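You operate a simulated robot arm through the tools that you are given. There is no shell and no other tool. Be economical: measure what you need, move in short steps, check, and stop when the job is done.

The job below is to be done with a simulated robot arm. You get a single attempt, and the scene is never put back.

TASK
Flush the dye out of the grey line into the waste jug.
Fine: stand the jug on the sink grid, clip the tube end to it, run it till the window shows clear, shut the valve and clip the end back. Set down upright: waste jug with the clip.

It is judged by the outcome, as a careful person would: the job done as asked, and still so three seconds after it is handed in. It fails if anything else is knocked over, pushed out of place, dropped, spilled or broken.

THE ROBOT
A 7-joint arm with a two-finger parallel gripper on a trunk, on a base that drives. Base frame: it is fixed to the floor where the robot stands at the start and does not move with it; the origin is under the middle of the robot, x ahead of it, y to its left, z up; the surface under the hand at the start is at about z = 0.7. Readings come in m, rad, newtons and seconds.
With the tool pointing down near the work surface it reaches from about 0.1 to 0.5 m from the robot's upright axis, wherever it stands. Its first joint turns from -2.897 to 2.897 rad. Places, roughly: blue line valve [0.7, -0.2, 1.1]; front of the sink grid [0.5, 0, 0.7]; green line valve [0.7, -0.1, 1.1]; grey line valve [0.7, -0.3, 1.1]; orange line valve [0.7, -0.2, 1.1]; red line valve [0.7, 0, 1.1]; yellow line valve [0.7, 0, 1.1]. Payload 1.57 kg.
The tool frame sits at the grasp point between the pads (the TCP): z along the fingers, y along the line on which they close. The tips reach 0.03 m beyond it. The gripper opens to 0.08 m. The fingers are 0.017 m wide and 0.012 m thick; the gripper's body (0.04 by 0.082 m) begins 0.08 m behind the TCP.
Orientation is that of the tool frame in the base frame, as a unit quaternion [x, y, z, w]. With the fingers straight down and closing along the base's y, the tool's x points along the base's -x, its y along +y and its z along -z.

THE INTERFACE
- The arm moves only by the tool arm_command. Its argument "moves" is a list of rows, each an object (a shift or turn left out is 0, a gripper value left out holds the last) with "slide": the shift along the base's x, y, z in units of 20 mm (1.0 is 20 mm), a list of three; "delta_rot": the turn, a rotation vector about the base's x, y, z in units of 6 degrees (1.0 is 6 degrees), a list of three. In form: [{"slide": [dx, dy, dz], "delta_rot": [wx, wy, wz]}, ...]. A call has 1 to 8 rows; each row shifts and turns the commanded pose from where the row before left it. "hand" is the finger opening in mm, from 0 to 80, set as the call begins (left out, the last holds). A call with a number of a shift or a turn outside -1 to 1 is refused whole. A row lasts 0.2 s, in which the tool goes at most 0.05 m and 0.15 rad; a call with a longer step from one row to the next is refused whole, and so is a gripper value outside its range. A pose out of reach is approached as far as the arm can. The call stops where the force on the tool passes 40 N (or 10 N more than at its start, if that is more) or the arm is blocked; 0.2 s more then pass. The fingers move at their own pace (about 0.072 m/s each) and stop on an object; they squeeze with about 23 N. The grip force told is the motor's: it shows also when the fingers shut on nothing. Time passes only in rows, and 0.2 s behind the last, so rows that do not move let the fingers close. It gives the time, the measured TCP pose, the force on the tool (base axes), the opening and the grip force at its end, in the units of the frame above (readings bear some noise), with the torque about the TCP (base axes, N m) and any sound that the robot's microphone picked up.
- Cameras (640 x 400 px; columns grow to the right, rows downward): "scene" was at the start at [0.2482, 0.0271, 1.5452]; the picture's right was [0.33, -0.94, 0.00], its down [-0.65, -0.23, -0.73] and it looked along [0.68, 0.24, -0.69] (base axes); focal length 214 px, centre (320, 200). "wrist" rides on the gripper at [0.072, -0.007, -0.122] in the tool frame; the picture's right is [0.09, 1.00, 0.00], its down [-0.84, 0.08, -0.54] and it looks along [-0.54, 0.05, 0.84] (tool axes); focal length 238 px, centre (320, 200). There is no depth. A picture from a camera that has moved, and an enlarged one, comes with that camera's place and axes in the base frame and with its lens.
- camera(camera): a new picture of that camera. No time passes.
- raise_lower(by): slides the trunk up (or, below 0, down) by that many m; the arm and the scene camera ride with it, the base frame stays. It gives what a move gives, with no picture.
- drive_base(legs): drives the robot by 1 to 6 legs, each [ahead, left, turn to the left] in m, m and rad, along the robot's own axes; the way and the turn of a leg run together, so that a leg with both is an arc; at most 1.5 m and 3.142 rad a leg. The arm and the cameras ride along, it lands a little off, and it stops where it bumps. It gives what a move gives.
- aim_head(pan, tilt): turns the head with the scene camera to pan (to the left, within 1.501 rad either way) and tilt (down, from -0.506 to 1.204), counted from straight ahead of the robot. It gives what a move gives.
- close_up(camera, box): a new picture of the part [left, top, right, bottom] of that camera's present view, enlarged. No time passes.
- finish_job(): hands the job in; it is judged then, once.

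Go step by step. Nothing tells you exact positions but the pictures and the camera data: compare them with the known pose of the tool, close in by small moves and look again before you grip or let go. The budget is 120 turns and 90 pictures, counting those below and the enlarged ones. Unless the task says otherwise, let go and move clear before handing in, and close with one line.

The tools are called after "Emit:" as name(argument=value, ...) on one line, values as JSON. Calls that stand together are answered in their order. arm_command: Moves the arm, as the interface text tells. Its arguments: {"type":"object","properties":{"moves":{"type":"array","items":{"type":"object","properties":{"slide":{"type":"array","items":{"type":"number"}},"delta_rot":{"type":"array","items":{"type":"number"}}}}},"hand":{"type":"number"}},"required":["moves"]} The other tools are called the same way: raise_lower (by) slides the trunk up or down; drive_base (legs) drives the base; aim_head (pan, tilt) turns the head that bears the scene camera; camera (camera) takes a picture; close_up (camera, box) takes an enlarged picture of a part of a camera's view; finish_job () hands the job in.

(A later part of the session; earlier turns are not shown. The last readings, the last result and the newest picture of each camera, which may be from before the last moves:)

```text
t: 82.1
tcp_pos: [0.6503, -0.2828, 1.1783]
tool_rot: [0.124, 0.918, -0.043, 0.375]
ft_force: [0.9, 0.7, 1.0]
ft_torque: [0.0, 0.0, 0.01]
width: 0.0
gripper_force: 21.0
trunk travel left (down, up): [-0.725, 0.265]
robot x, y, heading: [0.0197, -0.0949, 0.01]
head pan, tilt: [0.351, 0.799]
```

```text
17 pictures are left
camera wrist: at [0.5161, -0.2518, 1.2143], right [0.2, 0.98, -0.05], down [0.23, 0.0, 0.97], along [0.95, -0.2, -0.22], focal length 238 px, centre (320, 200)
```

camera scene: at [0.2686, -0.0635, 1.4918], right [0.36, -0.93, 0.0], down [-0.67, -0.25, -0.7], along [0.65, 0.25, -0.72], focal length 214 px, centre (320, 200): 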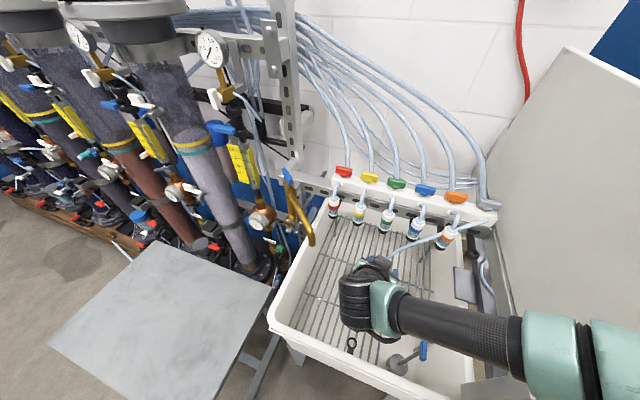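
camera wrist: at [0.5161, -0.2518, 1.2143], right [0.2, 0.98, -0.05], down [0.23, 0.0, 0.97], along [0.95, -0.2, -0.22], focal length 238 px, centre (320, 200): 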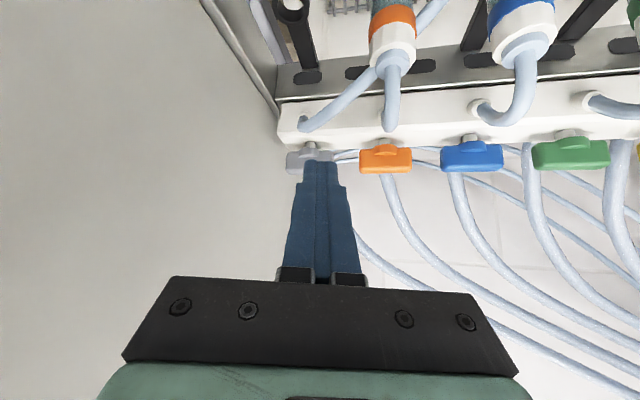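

The wing is confirmed at (0.715, −0.304, 1.13). I lower the closed fingertips in front of its left end and push it back.

Emit:
arm_command(moves=[{"slide": [0, 0.2, -0.75]}, {"slide": [0, 0, -0.75]}, {"slide": [0.6, 0, 0]}, {"slide": [0.6, 0, 0]}, {"slide": [0.5, 0, 0]}, {"slide": [0.5, 0, 0]}, {}])

Emit:
camera(camera="wrist")

```text
t: 83.7
tcp_pos: [0.6935, -0.2752, 1.1479]
tool_rot: [0.124, 0.917, -0.043, 0.375]
ft_force: [0.0, 0.0, 0.0]
ft_torque: [0.03, -0.01, 0.01]
width: 0.0
gripper_force: 20.9
trunk travel left (down, up): [-0.725, 0.265]
robot x, y, heading: [0.0221, -0.095, 0.012]
head pan, tilt: [0.351, 0.799]
```

```text
16 pictures are left
camera wrist: at [0.5601, -0.247, 1.1849], right [0.2, 0.98, -0.05], down [0.23, 0.0, 0.97], along [0.95, -0.2, -0.22], focal length 238 px, centre (320, 200)
```

wrist: 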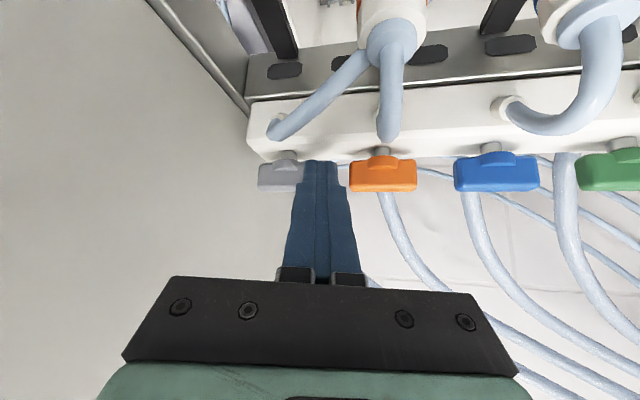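

Not touching yet. I push further in small steps.

Emit:
arm_command(moves=[{"slide": [0.4, 0, 0]}, {"slide": [0.4, -0.05, 0]}, {}])

Emit:
camera(camera="wrist")

```text
t: 84.2
tcp_pos: [0.6951, -0.2764, 1.1475]
tool_rot: [0.128, 0.919, -0.045, 0.37]
ft_force: [-27.0, 4.2, 16.0]
ft_torque: [-0.04, 0.09, -0.14]
width: 0.0
gripper_force: 20.6
trunk travel left (down, up): [-0.725, 0.265]
robot x, y, heading: [0.0205, -0.0929, 0.007]
head pan, tilt: [0.351, 0.799]
stopped in row 2: the force on the tool passed its limit at 47 N (the readings are from after the stop); the commanded pose is now the measured one
```

```text
15 pictures are left
camera wrist: at [0.5619, -0.2458, 1.1864], right [0.2, 0.98, -0.05], down [0.24, 0.0, 0.97], along [0.95, -0.21, -0.23], focal length 238 px, centre (320, 200)
```

wrist: 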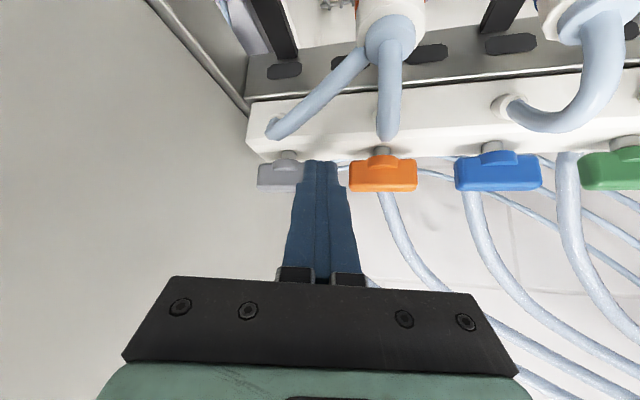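

The wing does not turn that way, so it opens the other way: its left end must be pulled toward the front. I back off and raise, and steepen the hand so the fingertip can hook behind the wing's left end.

Emit:
arm_command(moves=[{"slide": [-0.8, 0.1, 0]}, {"slide": [-0.7, 0, 1]}, {"slide": [0, 0, 1]}, {"slide": [0, 0, 0.6], "delta_rot": [0.26, 0.96, 0]}, {"delta_rot": [0.26, 0.96, 0]}, {"delta_rot": [0.26, 0.96, 0]}, {"delta_rot": [0.21, 0.77, 0]}, {}])

Emit:
arm_command(moves=[{"slide": [0.8, 0, 0]}, {"slide": [0.8, 0, 0]}, {"slide": [0.8, 0, 0]}, {"slide": [0.8, 0, 0]}, {}])

```text
t: 86.0
tcp_pos: [0.6709, -0.2755, 1.1952]
tool_rot: [0.137, 0.974, -0.021, 0.18]
ft_force: [0.1, 0.3, 0.0]
ft_torque: [0.0, -0.02, 0.02]
width: 0.0
gripper_force: 21.6
trunk travel left (down, up): [-0.725, 0.265]
robot x, y, heading: [0.0266, -0.0932, 0.012]
head pan, tilt: [0.351, 0.799]
```

```text
t: 87.2
tcp_pos: [0.7357, -0.2743, 1.1946]
tool_rot: [0.135, 0.974, -0.02, 0.18]
ft_force: [-0.1, 0.0, -0.4]
ft_torque: [-0.01, 0.03, 0.0]
width: 0.0001
gripper_force: 21.0
trunk travel left (down, up): [-0.725, 0.265]
robot x, y, heading: [0.0227, -0.0983, 0.01]
head pan, tilt: [0.351, 0.799]
```

Emit:
camera(camera="wrist")

Emit:
close_up(camera="scene", box=[420, 150, 540, 235])

```text
14 pictures are left
camera wrist: at [0.6258, -0.2515, 1.2836], right [0.19, 0.98, -0.02], down [0.59, -0.09, 0.8], along [0.79, -0.16, -0.59], focal length 238 px, centre (320, 200)
```

wrist: 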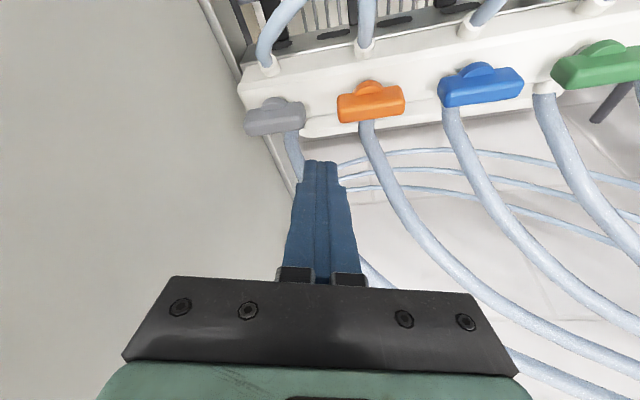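

```text
4.71 times, centred on (480, 192) of scene
camera zoom: at [0.2677, -0.064, 1.4919], right [0.35, -0.94, 0.0], down [-0.67, -0.25, -0.7], along [0.65, 0.25, -0.72], focal length 1009 px, centre (-433, 235)
```

zoom: 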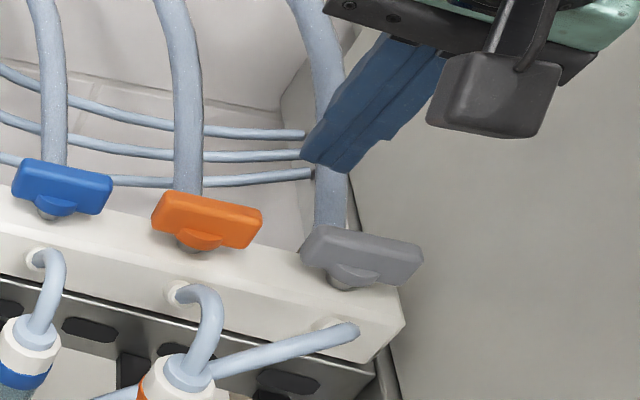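

The view confirms the wing's left end at (0.7205, −0.283) and the feed tube just behind at (0.748, −0.301). I set the fingertip between them and lower it.

Emit:
arm_command(moves=[{"slide": [-0.25, -0.18, -0.6]}, {"slide": [0, 0, -0.6]}, {"slide": [0, 0, -0.5]}, {"slide": [0, 0, -0.3]}, {}])

Emit:
close_up(camera="wrist", box=[220, 60, 420, 200])

```text
t: 88.2
tcp_pos: [0.7308, -0.2779, 1.1697]
tool_rot: [0.136, 0.972, -0.02, 0.19]
ft_force: [-13.8, 3.5, 16.4]
ft_torque: [-0.04, 0.36, -0.1]
width: 0.0
gripper_force: 21.2
trunk travel left (down, up): [-0.725, 0.265]
robot x, y, heading: [0.0248, -0.0925, 0.013]
head pan, tilt: [0.351, 0.799]
stopped in row 4: the force on the tool passed its limit at 43 N (the readings are from after the stop); the commanded pose is now the measured one
```

```text
2.86 times, centred on (320, 130) of wrist
camera zoom: at [0.6201, -0.2548, 1.2564], right [0.19, 0.98, -0.02], down [0.57, -0.09, 0.82], along [0.8, -0.17, -0.58], focal length 681 px, centre (320, 400)
```

zoom: 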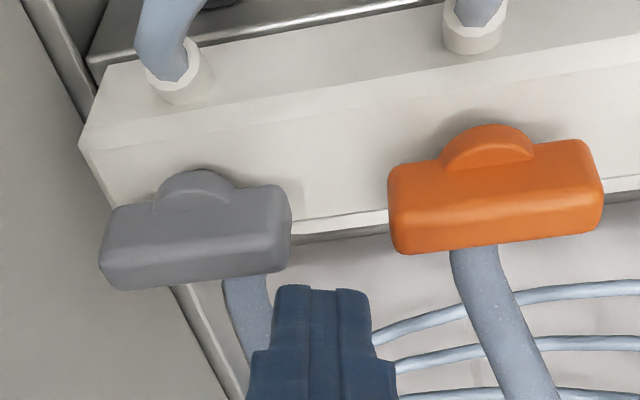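

The fingertip caught the wing's top rear edge. I lift a little, go 8 mm farther back, and lower again.

Emit:
arm_command(moves=[{"slide": [0, 0, 0.5]}, {"slide": [0.42, 0.1, 0], "delta_rot": [0.13, 0.48, 0]}, {"slide": [0, 0, -0.5]}, {"slide": [0, 0, -0.4]}, {"slide": [0, 0, -0.4]}, {"slide": [0, 0, -0.3]}, {}])

Emit:
close_up(camera="wrist", box=[220, 60, 420, 200])

```text
t: 89.8
tcp_pos: [0.7315, -0.2783, 1.1425]
tool_rot: [0.136, 0.972, -0.019, 0.189]
ft_force: [2.7, 1.5, 3.4]
ft_torque: [-0.04, 0.01, 0.0]
width: 0.0
gripper_force: 20.5
out of reach, approached as far as the arm can: row 2
trunk travel left (down, up): [-0.725, 0.265]
robot x, y, heading: [0.0224, -0.0937, 0.019]
head pan, tilt: [0.351, 0.799]
```

```text
2.86 times, centred on (320, 130) of wrist
camera zoom: at [0.6226, -0.2553, 1.2296], right [0.19, 0.98, -0.02], down [0.57, -0.09, 0.82], along [0.8, -0.17, -0.58], focal length 681 px, centre (320, 400)
```

zoom: 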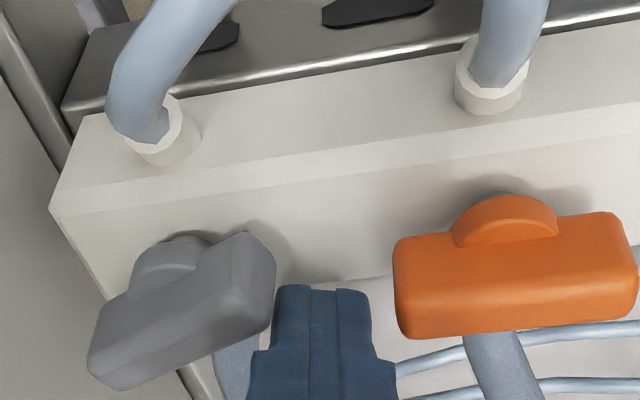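

The wing has begun to turn (about 25°) the right way. I pull toward the front and then press sideways to complete the quarter turn.

Emit:
arm_command(moves=[{"slide": [-0.5, 0, 0.15]}, {"slide": [-0.6, 0, 0]}, {"slide": [-0.6, 0, 0]}, {"slide": [-0.4, -0.1, 0]}, {}])

Emit:
close_up(camera="wrist", box=[220, 60, 420, 200])

```text
t: 91.0
tcp_pos: [0.6917, -0.2815, 1.145]
tool_rot: [0.136, 0.972, -0.019, 0.189]
ft_force: [0.6, 1.0, 0.0]
ft_torque: [0.07, 0.0, 0.01]
width: 0.0002
gripper_force: 20.9
trunk travel left (down, up): [-0.725, 0.265]
robot x, y, heading: [0.021, -0.091, 0.012]
head pan, tilt: [0.351, 0.799]
```

```text
2.86 times, centred on (320, 130) of wrist
camera zoom: at [0.5821, -0.2578, 1.2321], right [0.19, 0.98, -0.02], down [0.57, -0.09, 0.81], along [0.8, -0.17, -0.58], focal length 681 px, centre (320, 400)
```

zoom: 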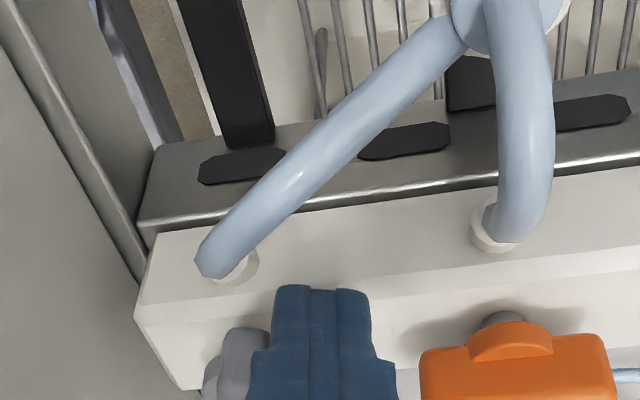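

The wing is now nearly along the flow. I press it sideways a few more millimetres to its stop.

Emit:
arm_command(moves=[{"slide": [0, -0.2, 0]}, {"slide": [0, -0.2, 0]}, {"slide": [0, -0.2, 0]}, {}])

```text
t: 92.0
tcp_pos: [0.6897, -0.2876, 1.1449]
tool_rot: [0.134, 0.973, -0.019, 0.187]
ft_force: [-8.4, 15.8, -3.3]
ft_torque: [0.41, 0.28, 0.1]
width: 0.0001
gripper_force: 21.7
trunk travel left (down, up): [-0.725, 0.265]
robot x, y, heading: [0.0221, -0.0925, 0.012]
head pan, tilt: [0.351, 0.799]
```

It is at its stop. I back the hand off to the left and up, and look at the valve and the window.

Emit:
arm_command(moves=[{"slide": [0, 0.3, 0]}, {"slide": [-0.5, 0.3, 0.8]}, {"slide": [-0.8, 0.3, 0.8]}, {"slide": [-0.8, 0.5, 0.5]}, {"slide": [-0.8, 0.5, 0]}, {}])

Emit:
close_up(camera="scene", box=[340, 160, 540, 330])

```text
t: 93.4
tcp_pos: [0.634, -0.2549, 1.1871]
tool_rot: [0.137, 0.972, -0.02, 0.188]
ft_force: [-0.2, 0.0, 0.4]
ft_torque: [0.0, 0.03, -0.01]
width: 0.0002
gripper_force: 21.6
trunk travel left (down, up): [-0.725, 0.265]
robot x, y, heading: [0.026, -0.0956, 0.008]
head pan, tilt: [0.351, 0.799]
```

```text
2.35 times, centred on (440, 245) of scene
camera zoom: at [0.2685, -0.0634, 1.4917], right [0.35, -0.93, 0.0], down [-0.67, -0.25, -0.7], along [0.65, 0.25, -0.72], focal length 505 px, centre (38, 94)
```

zoom: 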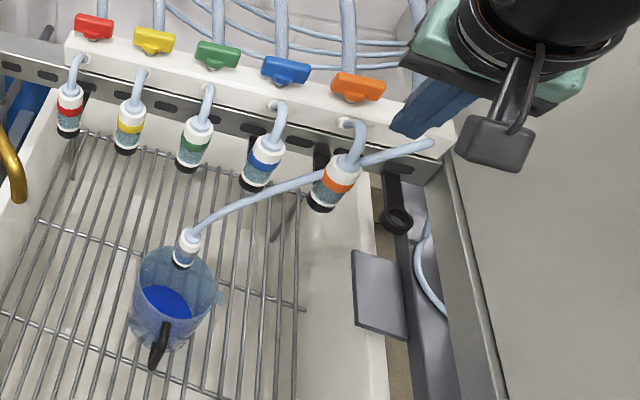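

Blue dye is running into the jug through the clipped end. While it runs I return the hand to the 45° pitch in front of the valve, ready to close it, and check the window.

Emit:
arm_command(moves=[{"slide": [0, -0.5, 0], "delta_rot": [-0.26, -0.96, 0]}, {"slide": [0, -0.5, 0], "delta_rot": [-0.26, -0.96, 0]}, {"slide": [0, -0.5, 0], "delta_rot": [-0.26, -0.96, 0]}, {"slide": [0, -0.5, 0], "delta_rot": [-0.21, -0.77, 0]}], hand=24)

Emit:
close_up(camera="scene", box=[350, 235, 440, 325])

```text
t: 94.4
tcp_pos: [0.6329, -0.2943, 1.1877]
tool_rot: [0.127, 0.917, -0.043, 0.377]
ft_force: [0.0, 0.0, -0.5]
ft_torque: [0.01, 0.01, 0.03]
width: 0.024
gripper_force: 0.0
trunk travel left (down, up): [-0.725, 0.265]
robot x, y, heading: [0.022, -0.091, 0.009]
head pan, tilt: [0.351, 0.799]
```

```text
4.44 times, centred on (395, 280) of scene
camera zoom: at [0.268, -0.0636, 1.4919], right [0.35, -0.93, 0.0], down [-0.67, -0.25, -0.7], along [0.65, 0.25, -0.72], focal length 953 px, centre (-13, -156)
```

zoom: 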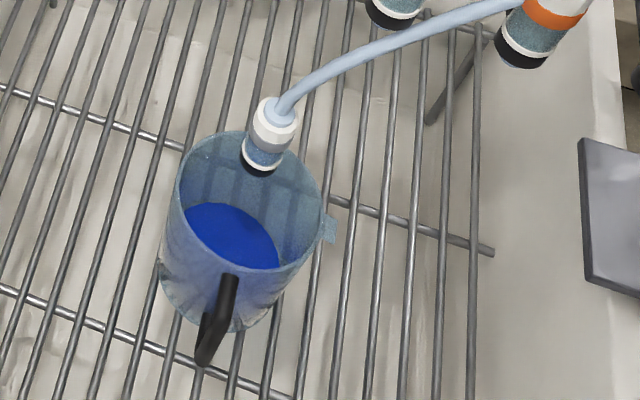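

The jug is filling; I zoom tightly on the window to judge its colour.

Emit:
close_up(camera="scene", box=[370, 250, 400, 282])

```text
12.50 times, centred on (385, 266) of scene
camera zoom: at [0.268, -0.0636, 1.4919], right [0.35, -0.93, 0.0], down [-0.67, -0.25, -0.7], along [0.65, 0.25, -0.72], focal length 2681 px, centre (-492, -625)
```

zoom: 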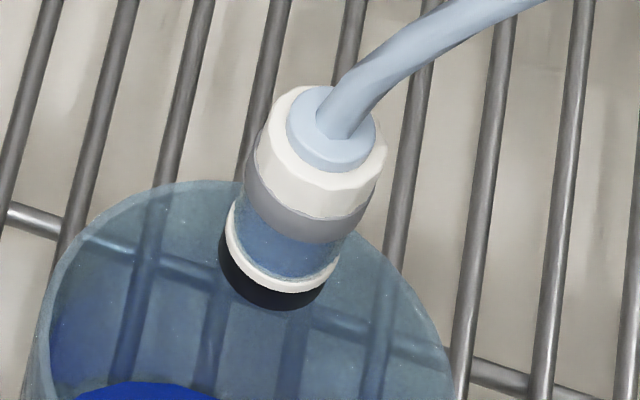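

The window is paler but still bluer than its neighbours, so I let it run while bringing the open fingers astride the wing's front arm.

Emit:
arm_command(moves=[{"slide": [0.6, -0.08, -0.5]}, {"slide": [0.6, -0.08, -0.5]}, {"slide": [0.3, -0.05, -0.5]}])

Emit:
camera(camera="wrist")

```text
t: 95.2
tcp_pos: [0.6636, -0.3003, 1.158]
tool_rot: [0.127, 0.917, -0.044, 0.376]
ft_force: [0.4, 0.4, 0.3]
ft_torque: [-0.01, -0.03, -0.01]
width: 0.024
gripper_force: 0.1
trunk travel left (down, up): [-0.725, 0.265]
robot x, y, heading: [0.0237, -0.0958, 0.01]
head pan, tilt: [0.351, 0.799]
```

```text
6 pictures are left
camera wrist: at [0.5301, -0.2702, 1.1946], right [0.2, 0.98, -0.05], down [0.23, 0.0, 0.97], along [0.95, -0.21, -0.22], focal length 238 px, centre (320, 200)
```

wrist: 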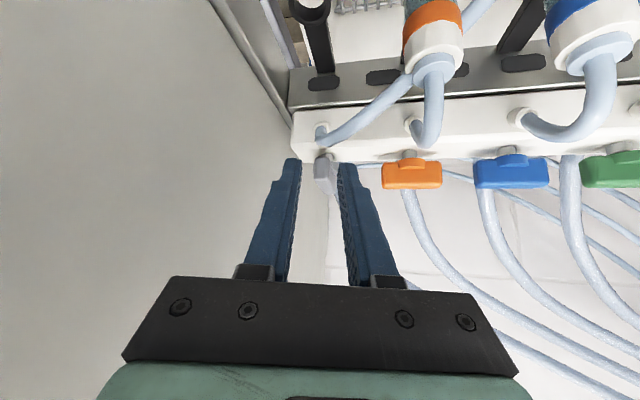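

The wing sits centred between the fingers. I move in astride it and then check the window again.

Emit:
arm_command(moves=[{"slide": [0.45, 0, -0.25]}, {"slide": [0.4, -0.05, -0.25]}, {}])

Emit:
close_up(camera="scene", box=[355, 245, 425, 305])

```text
t: 96.0
tcp_pos: [0.6798, -0.3003, 1.1474]
tool_rot: [0.127, 0.917, -0.043, 0.377]
ft_force: [-0.7, -0.4, 0.8]
ft_torque: [0.0, -0.02, -0.03]
width: 0.0238
gripper_force: 0.1
trunk travel left (down, up): [-0.725, 0.265]
robot x, y, heading: [0.0232, -0.0907, 0.013]
head pan, tilt: [0.351, 0.799]
```

```text
6.67 times, centred on (390, 275) of scene
camera zoom: at [0.268, -0.0634, 1.4918], right [0.35, -0.93, 0.0], down [-0.67, -0.25, -0.7], along [0.65, 0.25, -0.72], focal length 1430 px, centre (-147, -300)
```

zoom: 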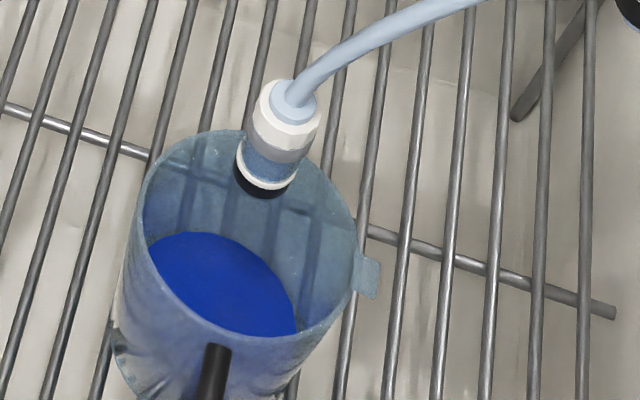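

The window is a shade bluer than clear still, and the jug has plenty of room. I wait under two seconds more and look again.

Emit:
arm_command(moves=[{}, {}, {}, {}, {}, {}, {}, {}])

Emit:
close_up(camera="scene", box=[365, 220, 455, 282])

```text
t: 97.8
tcp_pos: [0.6808, -0.3008, 1.1473]
tool_rot: [0.127, 0.917, -0.043, 0.377]
ft_force: [0.2, 0.0, -0.4]
ft_torque: [-0.04, -0.04, 0.01]
width: 0.0241
gripper_force: 0.0
trunk travel left (down, up): [-0.725, 0.265]
robot x, y, heading: [0.0229, -0.0949, 0.014]
head pan, tilt: [0.351, 0.799]
```

```text
6.45 times, centred on (410, 251) of scene
camera zoom: at [0.2681, -0.0634, 1.4918], right [0.35, -0.93, 0.0], down [-0.67, -0.25, -0.7], along [0.65, 0.25, -0.72], focal length 1384 px, centre (-261, -129)
```

zoom: 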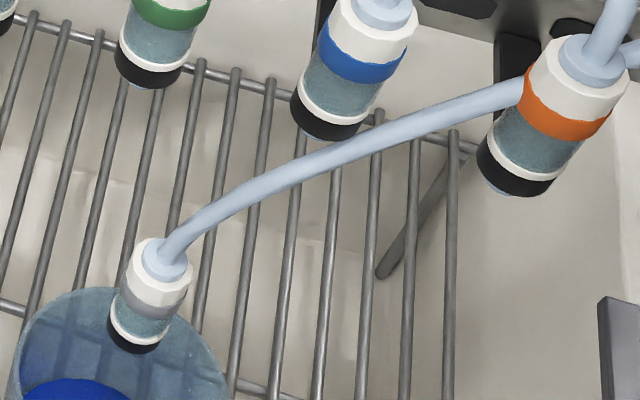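

The window now shows the same clear teal as its neighbours. I close the valve: the right finger drags the wing's front arm to the left.

Emit:
arm_command(moves=[{"slide": [0, 0.3, 0]}, {"slide": [0.15, 0.3, 0]}, {"slide": [0.2, 0.25, 0]}, {}])

```text
t: 98.8
tcp_pos: [0.6867, -0.2832, 1.1475]
tool_rot: [0.128, 0.917, -0.043, 0.376]
ft_force: [-3.7, -1.5, -0.8]
ft_torque: [-0.02, 0.09, -0.1]
width: 0.0259
gripper_force: 1.2
trunk travel left (down, up): [-0.725, 0.265]
robot x, y, heading: [0.0219, -0.0935, 0.015]
head pan, tilt: [0.351, 0.799]
```

The wing has turned partway. I back off, close the fingers, and push its end the rest of the way back from the front.

Emit:
arm_command(moves=[{"slide": [-0.9, 0, 0]}, {"slide": [-0.9, 0, 0]}, {}], hand=24)

Emit:
arm_command(moves=[{"slide": [0, 0.2, 0]}, {}, {"slide": [0.9, 0, 0]}, {"slide": [0.7, 0, 0]}, {"slide": [0.5, 0, 0]}, {"slide": [0.3, 0, 0]}, {}], hand=0)

```text
t: 99.6
tcp_pos: [0.651, -0.2838, 1.1467]
tool_rot: [0.127, 0.917, -0.044, 0.376]
ft_force: [0.0, -0.5, 0.1]
ft_torque: [0.0, 0.0, 0.01]
width: 0.0242
gripper_force: 0.1
trunk travel left (down, up): [-0.725, 0.265]
robot x, y, heading: [0.0258, -0.0942, 0.011]
head pan, tilt: [0.351, 0.799]
```

```text
t: 101.2
tcp_pos: [0.6988, -0.2696, 1.1493]
tool_rot: [0.123, 0.917, -0.041, 0.377]
ft_force: [-9.3, 22.9, -2.4]
ft_torque: [0.43, 0.22, 0.35]
width: 0.0
gripper_force: 21.0
trunk travel left (down, up): [-0.725, 0.265]
robot x, y, heading: [0.0253, -0.0907, 0.016]
head pan, tilt: [0.351, 0.799]
```

The finger slid off to the left of the wing's end. I back out and look.

Emit:
arm_command(moves=[{"slide": [-0.9, 0.1, 0]}, {"slide": [-0.9, 0, 0]}, {}])

Emit:
close_up(camera="wrist", box=[240, 80, 440, 220])

```text
t: 102.0
tcp_pos: [0.6635, -0.2796, 1.1482]
tool_rot: [0.128, 0.916, -0.046, 0.377]
ft_force: [0.2, 0.2, -0.1]
ft_torque: [0.01, 0.04, 0.03]
width: 0.0
gripper_force: 21.1
trunk travel left (down, up): [-0.725, 0.265]
robot x, y, heading: [0.0282, -0.0944, 0.013]
head pan, tilt: [0.351, 0.799]
```

```text
2.86 times, centred on (340, 150) of wrist
camera zoom: at [0.5296, -0.2495, 1.1852], right [0.2, 0.98, -0.05], down [0.22, 0.0, 0.97], along [0.95, -0.21, -0.22], focal length 681 px, centre (263, 343)
```

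zoom: 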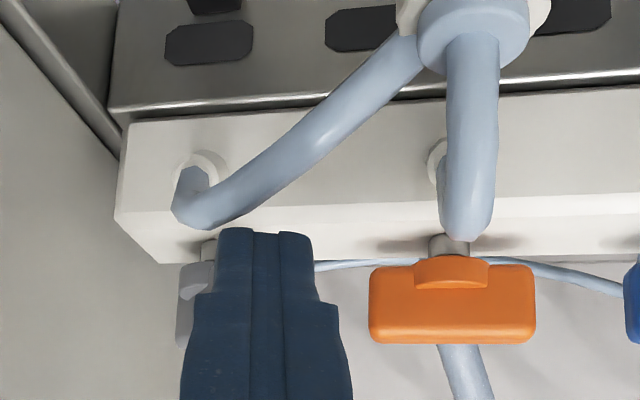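

The wing is still along the flow. I'll straddle it again, grip it, and turn the hand with it about its stem.

Emit:
arm_command(moves=[{"slide": [-0.7, -0.5, 0]}, {"slide": [0, -0.53, 0]}, {"slide": [0.75, 0, 0]}, {"slide": [0.8, 0, 0]}], hand=24)

Emit:
arm_command(moves=[{}, {}], hand=0)

```text
t: 103.0
tcp_pos: [0.6789, -0.2972, 1.1479]
tool_rot: [0.127, 0.917, -0.044, 0.376]
ft_force: [-3.9, 2.2, -0.7]
ft_torque: [0.0, 0.04, 0.1]
width: 0.0251
gripper_force: 0.8
trunk travel left (down, up): [-0.725, 0.265]
robot x, y, heading: [0.0238, -0.0901, 0.01]
head pan, tilt: [0.351, 0.799]
```

```text
t: 103.6
tcp_pos: [0.6756, -0.3029, 1.1486]
tool_rot: [0.131, 0.916, -0.047, 0.376]
ft_force: [-22.1, 3.0, 1.1]
ft_torque: [0.0, 0.34, -0.01]
width: 0.0
gripper_force: 21.7
trunk travel left (down, up): [-0.725, 0.265]
robot x, y, heading: [0.0189, -0.091, 0.008]
head pan, tilt: [0.351, 0.799]
```

The fingers slipped off the wing's end. I back off and look at its angle.

Emit:
arm_command(moves=[{"slide": [-0.9, 0, 0.3]}, {"slide": [-0.5, 0, 0.3]}], hand=30)

Emit:
close_up(camera="wrist", box=[240, 90, 420, 220])

```text
t: 104.2
tcp_pos: [0.6516, -0.2994, 1.159]
tool_rot: [0.127, 0.916, -0.044, 0.377]
ft_force: [0.9, 0.3, 0.6]
ft_torque: [-0.01, 0.02, -0.01]
width: 0.0298
gripper_force: 0.0
trunk travel left (down, up): [-0.725, 0.265]
robot x, y, heading: [0.0244, -0.0955, 0.018]
head pan, tilt: [0.351, 0.799]
```

```text
3.08 times, centred on (330, 155) of wrist
camera zoom: at [0.5181, -0.2693, 1.1965], right [0.2, 0.98, -0.05], down [0.22, 0.0, 0.97], along [0.95, -0.21, -0.22], focal length 733 px, centre (289, 338)
```

zoom: 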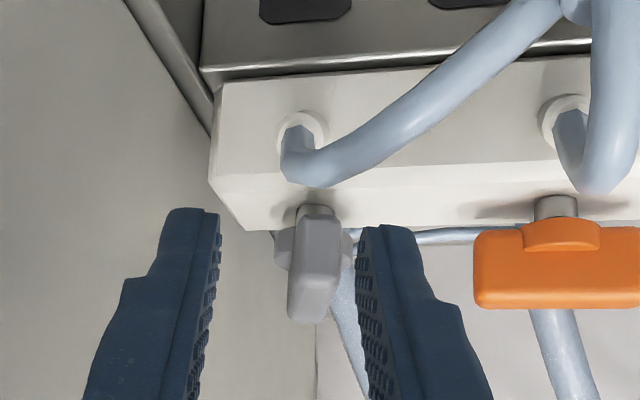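

Now I see it: the wing stands end-on at z 1.125–1.152, so my grip was too low and shallow. I go in higher and deeper and grip it.

Emit:
arm_command(moves=[{"slide": [0.6, 0, 0.05]}, {"slide": [0.6, 0, 0]}, {"slide": [0.55, 0, 0]}, {}], hand=26)

Emit:
arm_command(moves=[{}, {}], hand=0)

```text
t: 105.2
tcp_pos: [0.6861, -0.2985, 1.1608]
tool_rot: [0.126, 0.917, -0.042, 0.376]
ft_force: [0.0, -0.6, 0.5]
ft_torque: [-0.01, 0.02, 0.0]
width: 0.0256
gripper_force: 0.1
trunk travel left (down, up): [-0.725, 0.265]
robot x, y, heading: [0.0227, -0.0924, 0.012]
head pan, tilt: [0.351, 0.799]
```

```text
t: 105.8
tcp_pos: [0.6868, -0.2983, 1.1615]
tool_rot: [0.127, 0.917, -0.044, 0.375]
ft_force: [1.0, 0.4, 0.3]
ft_torque: [-0.06, 0.06, 0.01]
width: 0.0128
gripper_force: 29.9
trunk travel left (down, up): [-0.725, 0.265]
robot x, y, heading: [0.0242, -0.0959, 0.013]
head pan, tilt: [0.351, 0.799]
```

Gripped at 12.8 mm. I turn the hand clockwise about the stem.

Emit:
arm_command(moves=[{"slide": [0.03, 0.145, 0], "delta_rot": [0, 0, -1]}, {"slide": [0.05, 0.14, 0], "delta_rot": [0, 0, -1]}, {"slide": [0.068, 0.133, 0], "delta_rot": [0, 0, -1]}, {"slide": [0.068, 0.133, 0], "delta_rot": [0, 0, -1]}, {"slide": [0.093, 0.115, 0], "delta_rot": [0, 0, -1]}, {"slide": [0.093, 0.115, 0], "delta_rot": [0, 0, -1]}, {"slide": [0.118, 0.093, 0], "delta_rot": [0, 0, -1]}])

```text
t: 107.4
tcp_pos: [0.701, -0.2774, 1.161]
tool_rot: [0.447, 0.81, -0.175, 0.337]
ft_force: [9.9, 10.7, 4.4]
ft_torque: [0.39, 0.02, 0.47]
width: 0.013
gripper_force: 30.3
trunk travel left (down, up): [-0.725, 0.265]
robot x, y, heading: [0.0258, -0.0946, 0.019]
head pan, tilt: [0.351, 0.799]
```

The wing turned with the hand, to about 56°. One more step, then I release and withdraw along the fingers.

Emit:
arm_command(moves=[{"slide": [0.12, 0.09, 0], "delta_rot": [0, 0, -1]}, {}])

Emit:
arm_command(moves=[{}, {"slide": [-0.32, 0.55, 0.71]}, {"slide": [-0.32, 0.55, 0.71]}, {"slide": [-0.5, 0.4, 0.5], "delta_rot": [0, 0, 1]}, {"slide": [-0.8, 0, 0], "delta_rot": [0, 0, 1]}, {"slide": [-0.6, -0.2, 0], "delta_rot": [0, 0, 1]}, {"slide": [0, -0.2, 0], "delta_rot": [0, 0, 1]}, {"delta_rot": [0, 0, 1]}], hand=22)

Emit:
arm_command(moves=[{"delta_rot": [0, 0, 1]}, {"delta_rot": [0, 0, 1]}, {"delta_rot": [0, 0, 1]}, {}], hand=0)

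```text
t: 108.0
tcp_pos: [0.7014, -0.276, 1.159]
tool_rot: [0.488, 0.786, -0.191, 0.328]
ft_force: [10.3, 12.3, 7.6]
ft_torque: [0.51, -0.01, 0.54]
width: 0.0134
gripper_force: 29.9
trunk travel left (down, up): [-0.725, 0.265]
robot x, y, heading: [0.0216, -0.0942, 0.014]
head pan, tilt: [0.351, 0.799]
```

```text
t: 109.8
tcp_pos: [0.6475, -0.2537, 1.1872]
tool_rot: [0.269, 0.89, -0.095, 0.355]
ft_force: [0.3, -1.6, -0.4]
ft_torque: [-0.03, -0.02, -0.04]
width: 0.0221
gripper_force: 0.1
trunk travel left (down, up): [-0.725, 0.265]
robot x, y, heading: [0.0221, -0.0975, 0.01]
head pan, tilt: [0.351, 0.799]
```

```text
t: 110.8
tcp_pos: [0.6511, -0.257, 1.201]
tool_rot: [0.127, 0.916, -0.044, 0.377]
ft_force: [-0.6, -0.3, -0.3]
ft_torque: [0.0, 0.0, 0.0]
width: 0.0
gripper_force: 21.1
trunk travel left (down, up): [-0.725, 0.265]
robot x, y, heading: [0.0202, -0.0948, 0.01]
head pan, tilt: [0.351, 0.799]
```

Fingers closed, hand back at the frontal pose. Now I push the wing's left end straight back to its stop.

Emit:
arm_command(moves=[{"slide": [-0.2, -0.6, -0.7]}, {"slide": [0, -0.5, -0.8]}, {"slide": [0, 0, -0.5]}, {}])

Emit:
arm_command(moves=[{"slide": [0.7, 0, 0]}, {"slide": [0.7, 0, 0]}, {"slide": [0.5, 0, 0]}, {"slide": [0.4, 0, 0]}, {"slide": [0.2, 0, 0]}])

```text
t: 111.8
tcp_pos: [0.6462, -0.2781, 1.1599]
tool_rot: [0.127, 0.917, -0.044, 0.376]
ft_force: [-0.2, -0.8, 0.2]
ft_torque: [-0.01, -0.01, 0.0]
width: 0.0002
gripper_force: 21.2
trunk travel left (down, up): [-0.725, 0.265]
robot x, y, heading: [0.0218, -0.0942, 0.012]
head pan, tilt: [0.351, 0.799]
```

```text
t: 113.0
tcp_pos: [0.6955, -0.2735, 1.1615]
tool_rot: [0.125, 0.917, -0.041, 0.377]
ft_force: [-8.5, 10.5, 2.4]
ft_torque: [0.18, 0.14, 0.05]
width: 0.0
gripper_force: 21.0
trunk travel left (down, up): [-0.725, 0.265]
robot x, y, heading: [0.0199, -0.0917, 0.013]
head pan, tilt: [0.351, 0.799]
```

There's sideways force again, so I back off and check the wing's angle.

Emit:
arm_command(moves=[{"slide": [-0.9, 0, 0]}, {"slide": [-0.9, 0.4, 0.4]}, {"slide": [-0.5, 0.6, 0.4]}, {}])

Emit:
camera(camera="wrist")

```text
t: 114.0
tcp_pos: [0.6496, -0.259, 1.1749]
tool_rot: [0.128, 0.917, -0.044, 0.376]
ft_force: [-0.6, 0.5, 0.9]
ft_torque: [0.0, 0.0, 0.0]
width: 0.0
gripper_force: 20.6
trunk travel left (down, up): [-0.725, 0.265]
robot x, y, heading: [0.019, -0.0963, 0.007]
head pan, tilt: [0.351, 0.799]
```

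```text
1 pictures are left
camera wrist: at [0.5161, -0.229, 1.2115], right [0.2, 0.98, -0.05], down [0.23, 0.0, 0.97], along [0.95, -0.21, -0.22], focal length 238 px, centre (320, 200)
```

wrist: 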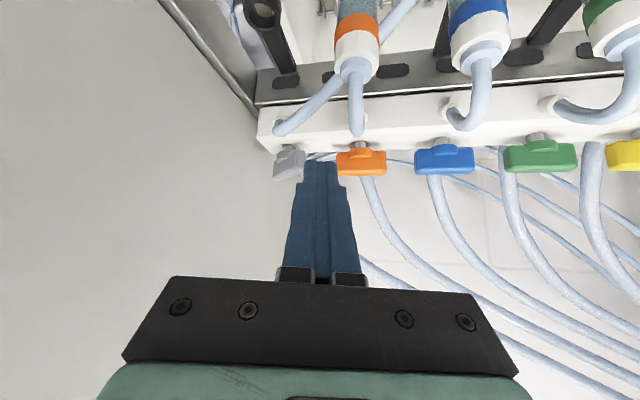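

The wing got knocked back open by that push. I'll instead take it from above with a steeper hand, gripping right over the stem, and turn it all the way by rotating the hand alone.

Emit:
arm_command(moves=[{"slide": [0.2, -0.2, 0.6], "delta_rot": [0.22, 0.8, 0]}, {"slide": [0.8, -0.6, 0.3], "delta_rot": [0.22, 0.8, 0]}, {"slide": [0.8, -0.6, 0.3], "delta_rot": [0.22, 0.8, 0]}, {"slide": [0.9, -0.65, 0.05], "delta_rot": [0.22, 0.8, 0]}, {"slide": [0, 0, -0.7]}, {"slide": [0, 0, -0.7]}, {"slide": [0, 0, -0.7]}, {}], hand=28)

Emit:
arm_command(moves=[{}, {}], hand=0)

```text
t: 115.8
tcp_pos: [0.7046, -0.3, 1.1565]
tool_rot: [0.135, 0.968, -0.022, 0.211]
ft_force: [0.3, 0.7, -0.5]
ft_torque: [-0.06, 0.02, -0.05]
width: 0.0289
gripper_force: 0.5
trunk travel left (down, up): [-0.725, 0.265]
robot x, y, heading: [0.0195, -0.0937, 0.012]
head pan, tilt: [0.351, 0.799]
```

```text
t: 116.4
tcp_pos: [0.7019, -0.3017, 1.1587]
tool_rot: [0.137, 0.968, -0.025, 0.211]
ft_force: [-6.2, -4.0, -0.9]
ft_torque: [-0.21, 0.55, -0.18]
width: 0.0128
gripper_force: 29.2
trunk travel left (down, up): [-0.725, 0.265]
robot x, y, heading: [0.0223, -0.0998, 0.014]
head pan, tilt: [0.351, 0.799]
```

Gripped over the stem. Now I rotate the hand clockwise.

Emit:
arm_command(moves=[{"slide": [0.02, 0.064, 0], "delta_rot": [0, 0, -1]}, {"slide": [0.027, 0.06, 0], "delta_rot": [0, 0, -1]}, {"slide": [0.033, 0.057, 0], "delta_rot": [0, 0, -1]}, {"slide": [0.04, 0.053, 0], "delta_rot": [0, 0, -1]}, {"slide": [0.045, 0.048, 0], "delta_rot": [0, 0, -1]}, {"slide": [0.05, 0.043, 0], "delta_rot": [0, 0, -1]}, {"slide": [0.055, 0.037, 0], "delta_rot": [0, 0, -1]}, {"slide": [0.058, 0.03, 0], "delta_rot": [0, 0, -1]}])

Emit:
arm_command(moves=[{"slide": [0.06, 0.024, 0], "delta_rot": [0, 0, -1]}, {"slide": [0.063, 0.017, 0], "delta_rot": [0, 0, -1]}, {"slide": [0.065, 0.01, 0], "delta_rot": [0, 0, -1]}, {"slide": [0.065, 0.005, 0], "delta_rot": [0, 0, -1]}, {}])

```text
t: 118.2
tcp_pos: [0.7149, -0.2882, 1.1597]
tool_rot: [0.516, 0.83, -0.104, 0.185]
ft_force: [12.2, 9.7, 1.7]
ft_torque: [0.75, 0.33, 0.32]
width: 0.0129
gripper_force: 29.9
trunk travel left (down, up): [-0.725, 0.265]
robot x, y, heading: [0.0237, -0.0939, 0.014]
head pan, tilt: [0.351, 0.799]
```

```text
t: 118.8
tcp_pos: [0.7165, -0.2852, 1.1584]
tool_rot: [0.572, 0.791, -0.109, 0.189]
ft_force: [20.8, 0.9, -7.6]
ft_torque: [-0.53, -0.39, 0.59]
width: 0.0133
gripper_force: 30.2
out of reach, approached as far as the arm can: row 2
trunk travel left (down, up): [-0.725, 0.265]
robot x, y, heading: [0.0205, -0.0944, 0.02]
head pan, tilt: [0.351, 0.799]
stopped in row 2: the force on the tool passed its limit at 46 N (the readings are from after the stop); the commanded pose is now the measured one
```

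The arm nears a joint limit at about 68°. I relieve the stress, release, lift out, and turn the hand back to push the remaining bit squarely from the front.

Emit:
arm_command(moves=[{"slide": [-0.2, -0.15, 0.05]}, {}])

Emit:
arm_command(moves=[{}, {"slide": [-0.12, 0.3, 0.9]}, {"slide": [-0.12, 0.3, 0.9]}, {"slide": [-0.4, 0.3, 0.4], "delta_rot": [0, 0, 1]}, {"slide": [-0.8, 0, 0], "delta_rot": [0, 0, 1]}, {"slide": [-0.8, 0, 0], "delta_rot": [0, 0, 1]}, {"slide": [-0.4, -0.3, 0], "delta_rot": [0, 0, 1]}, {"slide": [0, -0.3, 0], "delta_rot": [0, 0, 1]}], hand=22)

Emit:
arm_command(moves=[{"delta_rot": [0, 0, 1]}, {"delta_rot": [0, 0, 1]}, {"delta_rot": [0, 0, 1]}, {"delta_rot": [0, 0, 1]}, {"delta_rot": [0, 0, 1]}, {"delta_rot": [0, 0, 1]}, {}], hand=0)

```text
t: 119.4
tcp_pos: [0.7163, -0.2859, 1.1576]
tool_rot: [0.573, 0.79, -0.108, 0.189]
ft_force: [32.7, 6.4, -12.1]
ft_torque: [0.03, -0.45, 0.77]
width: 0.0131
gripper_force: 29.7
trunk travel left (down, up): [-0.725, 0.265]
robot x, y, heading: [0.0196, -0.0944, 0.015]
head pan, tilt: [0.351, 0.799]
```

```text
t: 121.2
tcp_pos: [0.655, -0.285, 1.2069]
tool_rot: [0.351, 0.91, -0.059, 0.21]
ft_force: [-0.5, 0.5, 0.4]
ft_torque: [0.0, 0.01, 0.01]
width: 0.022
gripper_force: 0.1
trunk travel left (down, up): [-0.725, 0.265]
robot x, y, heading: [0.0254, -0.0949, 0.01]
head pan, tilt: [0.351, 0.799]
```

```text
t: 122.8
tcp_pos: [0.6551, -0.2836, 1.2057]
tool_rot: [0.053, 0.974, 0.008, 0.219]
ft_force: [0.3, 0.0, 0.1]
ft_torque: [-0.01, 0.02, 0.02]
width: 0.0
gripper_force: 21.1
trunk travel left (down, up): [-0.725, 0.265]
robot x, y, heading: [0.0233, -0.0958, 0.013]
head pan, tilt: [0.351, 0.799]
```

The hand is square to the front now. I come down in front of the wing's left half and push it back to the stop.

Emit:
arm_command(moves=[{"slide": [0, -0.33, -0.7]}, {"slide": [0, 0, -0.7]}, {"slide": [0, 0, -0.55]}, {"slide": [0.5, 0, 0]}, {"slide": [0.5, 0, 0]}, {"slide": [0.4, 0, 0]}, {"slide": [0.3, 0, 0]}, {"slide": [0.25, 0, 0]}])

```text
t: 124.6
tcp_pos: [0.6943, -0.2907, 1.1669]
tool_rot: [0.054, 0.974, 0.007, 0.219]
ft_force: [-1.1, 0.4, -0.4]
ft_torque: [-0.02, -0.01, 0.0]
width: 0.0
gripper_force: 20.9
trunk travel left (down, up): [-0.725, 0.265]
robot x, y, heading: [0.0285, -0.0912, 0.012]
head pan, tilt: [0.351, 0.799]
```

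Emit:
arm_command(moves=[{"slide": [0.2, 0, 0]}, {"slide": [0.2, 0, 0]}, {}])

```text
t: 125.4
tcp_pos: [0.7002, -0.2932, 1.1688]
tool_rot: [0.055, 0.974, 0.008, 0.22]
ft_force: [-4.5, -1.7, 5.4]
ft_torque: [-0.03, 0.1, -0.07]
width: 0.0
gripper_force: 21.2
trunk travel left (down, up): [-0.725, 0.265]
robot x, y, heading: [0.0223, -0.0958, 0.012]
head pan, tilt: [0.351, 0.799]
```

Contact without sideways slip. I continue pushing gently.

Emit:
arm_command(moves=[{"slide": [0.2, 0, -0.05]}, {"slide": [0.15, 0, 0]}, {}])

```text
t: 126.2
tcp_pos: [0.7047, -0.29, 1.1696]
tool_rot: [0.054, 0.974, 0.008, 0.221]
ft_force: [-17.7, 1.5, 21.5]
ft_torque: [0.14, 0.4, -0.28]
width: 0.0001
gripper_force: 21.6
trunk travel left (down, up): [-0.725, 0.265]
robot x, y, heading: [0.0217, -0.0925, 0.009]
head pan, tilt: [0.351, 0.799]
```

Emit:
arm_command(moves=[{"slide": [0.15, -0.05, -0.1]}, {"slide": [0.1, 0, -0.1]}, {}])

```text
t: 127.0
tcp_pos: [0.7108, -0.2909, 1.1709]
tool_rot: [0.054, 0.973, 0.007, 0.225]
ft_force: [-10.9, 1.9, 35.2]
ft_torque: [0.0, 0.2, -0.12]
width: 0.0
gripper_force: 21.6
trunk travel left (down, up): [-0.725, 0.265]
robot x, y, heading: [0.0245, -0.092, 0.009]
head pan, tilt: [0.351, 0.799]
```

The finger is riding up the wing at its stop. I back off, drop 12 mm, and give one final square push to confirm the stop.

Emit:
arm_command(moves=[{"slide": [-0.9, 0.05, 0.1]}, {"slide": [-0.4, 0, 0]}, {"slide": [0, 0, -0.75]}, {"slide": [0.5, 0, 0]}, {"slide": [0.3, 0, 0]}, {"slide": [0.2, 0, 0]}, {"slide": [0.15, 0, 0]}, {}])

```text
t: 128.8
tcp_pos: [0.6991, -0.2935, 1.1441]
tool_rot: [0.056, 0.978, 0.006, 0.202]
ft_force: [-17.4, 0.7, 5.4]
ft_torque: [0.19, 0.3, 0.02]
width: 0.0
gripper_force: 20.3
trunk travel left (down, up): [-0.725, 0.265]
robot x, y, heading: [0.0226, -0.0948, 0.013]
head pan, tilt: [0.351, 0.799]
stopped in row 8: the force on the tool passed its limit at 47 N (the readings are from after the stop); the commanded pose is now the measured one
```

A firm stop. I withdraw toward the jug side, restoring the earlier hand pose, so that the valve is in the scene camera's view.

Emit:
arm_command(moves=[{"slide": [-0.8, 0, 0.1]}, {"slide": [-0.9, 0.2, 0.6], "delta_rot": [0, 0, -1]}, {"slide": [-1, 1, 0], "delta_rot": [-0.03, 0, -0.5]}, {"slide": [-1, 1, -0.5], "delta_rot": [-0.26, -0.96, 0]}, {"slide": [-1, 1, -0.5], "delta_rot": [-0.26, -0.96, 0]}, {"slide": [-1, 1, -0.8], "delta_rot": [-0.26, -0.96, 0]}, {"slide": [-1, 1, -0.8], "delta_rot": [-0.13, -0.48, 0]}, {"slide": [-0.5, 1, -1]}])

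Emit:
arm_command(moves=[{"slide": [0, 1, -1]}, {"slide": [0, 1, -1]}, {"slide": [0, 0.7, -1]}, {}], hand=48)

Emit:
close_up(camera="scene", box=[370, 165, 530, 285])

```text
t: 130.6
tcp_pos: [0.5602, -0.1681, 1.0829]
tool_rot: [0.123, 0.917, -0.034, 0.377]
ft_force: [0.0, -1.3, -0.2]
ft_torque: [0.01, -0.01, -0.04]
width: 0.0003
gripper_force: 21.3
trunk travel left (down, up): [-0.725, 0.265]
robot x, y, heading: [0.0233, -0.0928, 0.011]
head pan, tilt: [0.351, 0.799]
```

```text
t: 131.6
tcp_pos: [0.5577, -0.1131, 1.0248]
tool_rot: [0.122, 0.917, -0.033, 0.378]
ft_force: [0.1, 0.4, 0.9]
ft_torque: [0.0, -0.04, 0.03]
width: 0.048
gripper_force: 0.2
trunk travel left (down, up): [-0.725, 0.265]
robot x, y, heading: [0.0205, -0.0933, 0.004]
head pan, tilt: [0.351, 0.799]
```

```text
3.33 times, centred on (450, 225) of scene
camera zoom: at [0.268, -0.0635, 1.4918], right [0.35, -0.93, 0.0], down [-0.67, -0.25, -0.7], along [0.65, 0.25, -0.72], focal length 715 px, centre (-113, 117)
```

zoom: 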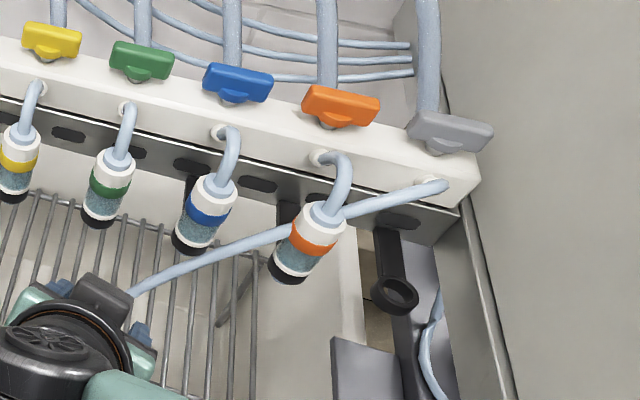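

The grey wing is back across the flow exactly like the other valves — shut. I now retrace my path to the fitting on the jug.

Emit:
arm_command(moves=[{"slide": [-0.1, 0, -0.85], "delta_rot": [-0.145, 0.08, -0.124]}, {"slide": [-0.1, -0.03, -0.85]}, {"slide": [-0.1, -0.03, -0.85]}, {"slide": [0, 0, -0.85]}, {}, {}])

```text
t: 133.0
tcp_pos: [0.5528, -0.1171, 0.957]
tool_rot: [0.125, 0.918, -0.043, 0.373]
ft_force: [0.0, -0.4, 0.0]
ft_torque: [0.01, -0.03, 0.01]
width: 0.0482
gripper_force: 0.2
trunk travel left (down, up): [-0.725, 0.265]
robot x, y, heading: [0.0229, -0.0946, 0.012]
head pan, tilt: [0.351, 0.799]
```

Emit:
arm_command(moves=[{"slide": [0.67, -0.13, -0.7]}, {"slide": [0.67, -0.13, -0.7]}, {"slide": [0.67, -0.14, -0.7]}, {"slide": [0.67, -0.14, -0.7]}, {"slide": [0.67, -0.14, -0.7]}, {}, {}])

```text
t: 134.6
tcp_pos: [0.6231, -0.1291, 0.8862]
tool_rot: [0.125, 0.918, -0.043, 0.374]
ft_force: [0.3, -0.2, 0.0]
ft_torque: [0.0, 0.02, -0.03]
width: 0.048
gripper_force: 0.0
trunk travel left (down, up): [-0.725, 0.265]
robot x, y, heading: [0.0208, -0.0957, 0.015]
head pan, tilt: [0.351, 0.799]
```

Emit:
arm_command(moves=[{"slide": [-0.1, 0, 0]}])

```text
t: 135.0
tcp_pos: [0.6194, -0.1302, 0.8877]
tool_rot: [0.125, 0.918, -0.044, 0.375]
ft_force: [0.0, 0.3, -0.3]
ft_torque: [-0.01, 0.0, 0.03]
width: 0.048
gripper_force: 0.1
trunk travel left (down, up): [-0.725, 0.265]
robot x, y, heading: [0.0174, -0.0915, 0.013]
head pan, tilt: [0.351, 0.799]
```

The pose matches the release pose. I close on the fitting and lift it slowly out of the jug's ring.

Emit:
arm_command(moves=[{}, {}, {}, {}], hand=0)

Emit:
arm_command(moves=[{"slide": [0, 0, 0.5]}, {"slide": [0, 0, 0.5]}, {"slide": [0, 0, 0.5]}, {}])

```text
t: 136.0
tcp_pos: [0.6197, -0.1302, 0.8885]
tool_rot: [0.125, 0.918, -0.043, 0.375]
ft_force: [-0.1, -0.6, 1.5]
ft_torque: [-0.04, 0.01, 0.01]
width: 0.025
gripper_force: 22.9
trunk travel left (down, up): [-0.725, 0.265]
robot x, y, heading: [0.0213, -0.0937, 0.008]
head pan, tilt: [0.351, 0.799]
```

```text
t: 137.0
tcp_pos: [0.6193, -0.1288, 0.9161]
tool_rot: [0.125, 0.918, -0.044, 0.374]
ft_force: [0.2, 0.5, -0.9]
ft_torque: [0.01, 0.01, -0.01]
width: 0.0246
gripper_force: 23.2
trunk travel left (down, up): [-0.725, 0.265]
robot x, y, heading: [0.0205, -0.0919, 0.009]
head pan, tilt: [0.351, 0.799]
```

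It's out without resistance. I retrace the path back toward the rail.

Emit:
arm_command(moves=[{"slide": [0, 0, 0.6]}, {"slide": [-0.62, -0.05, 0.82]}, {"slide": [-0.62, -0.05, 0.82]}, {"slide": [-0.62, -0.05, 0.82]}, {"slide": [-0.62, -0.05, 0.82]}, {"slide": [-0.62, -0.05, 0.82]}, {"slide": [0, -1, 0.8]}, {"slide": [0, -1, 0.8]}])

Emit:
arm_command(moves=[{"slide": [0, -1, 0.8]}, {"slide": [0, -1, 0.8]}, {"slide": [0, -1, 0.8]}, {"slide": [0, -1, 0.8]}, {"slide": [0, -1, 0.6]}, {"slide": [0, -1, 0.2]}, {}, {}])

```text
t: 138.8
tcp_pos: [0.5563, -0.1753, 1.0442]
tool_rot: [0.125, 0.918, -0.044, 0.374]
ft_force: [-0.5, -0.2, -0.3]
ft_torque: [-0.05, 0.0, -0.01]
width: 0.0245
gripper_force: 23.2
trunk travel left (down, up): [-0.725, 0.265]
robot x, y, heading: [0.0243, -0.0929, 0.01]
head pan, tilt: [0.351, 0.799]
```

```text
t: 140.6
tcp_pos: [0.558, -0.2947, 1.1225]
tool_rot: [0.124, 0.918, -0.043, 0.374]
ft_force: [0.8, -0.5, -1.1]
ft_torque: [-0.02, -0.01, -0.01]
width: 0.0246
gripper_force: 23.0
trunk travel left (down, up): [-0.725, 0.265]
robot x, y, heading: [0.0226, -0.0942, 0.014]
head pan, tilt: [0.351, 0.799]
```

I move in above the rail clip, to the pose recorded when I lifted the fitting out.

Emit:
arm_command(moves=[{"slide": [0.98, -0.14, 0]}, {"slide": [0.98, -0.14, 0]}, {"slide": [0.98, -0.14, 0]}, {"slide": [0.98, -0.14, 0]}, {}, {}])

Emit:
arm_command(moves=[{}])

Emit:
arm_command(moves=[{}])

```text
t: 142.0
tcp_pos: [0.6353, -0.3042, 1.1222]
tool_rot: [0.125, 0.918, -0.043, 0.373]
ft_force: [0.4, 0.1, -0.4]
ft_torque: [0.0, 0.01, 0.01]
width: 0.0248
gripper_force: 23.0
trunk travel left (down, up): [-0.725, 0.265]
robot x, y, heading: [0.0213, -0.0931, 0.011]
head pan, tilt: [0.351, 0.799]
```

```text
t: 142.4
tcp_pos: [0.6356, -0.3051, 1.1227]
tool_rot: [0.125, 0.918, -0.044, 0.373]
ft_force: [-0.6, 0.5, -0.4]
ft_torque: [0.0, 0.01, 0.0]
width: 0.0247
gripper_force: 23.1
trunk travel left (down, up): [-0.725, 0.265]
robot x, y, heading: [0.0236, -0.091, 0.014]
head pan, tilt: [0.351, 0.799]
```

```text
t: 142.8
tcp_pos: [0.6356, -0.3064, 1.1216]
tool_rot: [0.124, 0.918, -0.043, 0.374]
ft_force: [0.1, 0.3, 0.3]
ft_torque: [0.03, -0.01, 0.02]
width: 0.0246
gripper_force: 22.8
trunk travel left (down, up): [-0.725, 0.265]
robot x, y, heading: [0.021, -0.0938, 0.008]
head pan, tilt: [0.351, 0.799]
```

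The pose agrees within a millimetre; I correct slightly and lower in small steps, watching the force.

Emit:
arm_command(moves=[{"slide": [0.05, -0.03, -0.4]}, {"slide": [0, 0, -0.4]}, {"slide": [0, 0, -0.4]}, {"slide": [0, 0, -0.2]}, {}])

Emit:
arm_command(moves=[{"slide": [0, 0, -0.2]}, {"slide": [0, 0, -0.2]}, {}])

```text
t: 144.0
tcp_pos: [0.6347, -0.3057, 1.0947]
tool_rot: [0.126, 0.918, -0.044, 0.373]
ft_force: [-0.3, -0.3, -0.8]
ft_torque: [0.0, 0.03, 0.01]
width: 0.0247
gripper_force: 22.8
trunk travel left (down, up): [-0.725, 0.265]
robot x, y, heading: [0.0244, -0.093, 0.016]
head pan, tilt: [0.351, 0.799]
```

```text
t: 144.8
tcp_pos: [0.6349, -0.3067, 1.087]
tool_rot: [0.124, 0.918, -0.043, 0.374]
ft_force: [0.3, 0.2, -0.2]
ft_torque: [0.0, -0.02, -0.03]
width: 0.0246
gripper_force: 23.1
trunk travel left (down, up): [-0.725, 0.265]
robot x, y, heading: [0.0224, -0.0949, 0.011]
head pan, tilt: [0.351, 0.799]
```

No force although the nub should already be 9 mm inside the ring. I lower to the seated height.

Emit:
arm_command(moves=[{"slide": [0, 0, -0.2]}, {"slide": [0, 0, -0.2]}, {"slide": [0, 0, -0.2]}, {}])

Emit:
arm_command(moves=[{"slide": [0, 0, -0.1]}, {}])

```text
t: 145.8
tcp_pos: [0.6367, -0.3059, 1.0756]
tool_rot: [0.125, 0.918, -0.044, 0.374]
ft_force: [0.1, 0.3, -0.7]
ft_torque: [0.03, 0.0, 0.0]
width: 0.0248
gripper_force: 22.5
trunk travel left (down, up): [-0.725, 0.265]
robot x, y, heading: [0.0227, -0.0918, 0.016]
head pan, tilt: [0.351, 0.799]
```

```text
t: 146.4
tcp_pos: [0.6367, -0.3069, 1.0732]
tool_rot: [0.125, 0.918, -0.043, 0.374]
ft_force: [-0.5, 0.3, 0.1]
ft_torque: [-0.05, 0.01, 0.01]
width: 0.0248
gripper_force: 22.9
trunk travel left (down, up): [-0.725, 0.265]
robot x, y, heading: [0.024, -0.0948, 0.01]
head pan, tilt: [0.351, 0.799]
```

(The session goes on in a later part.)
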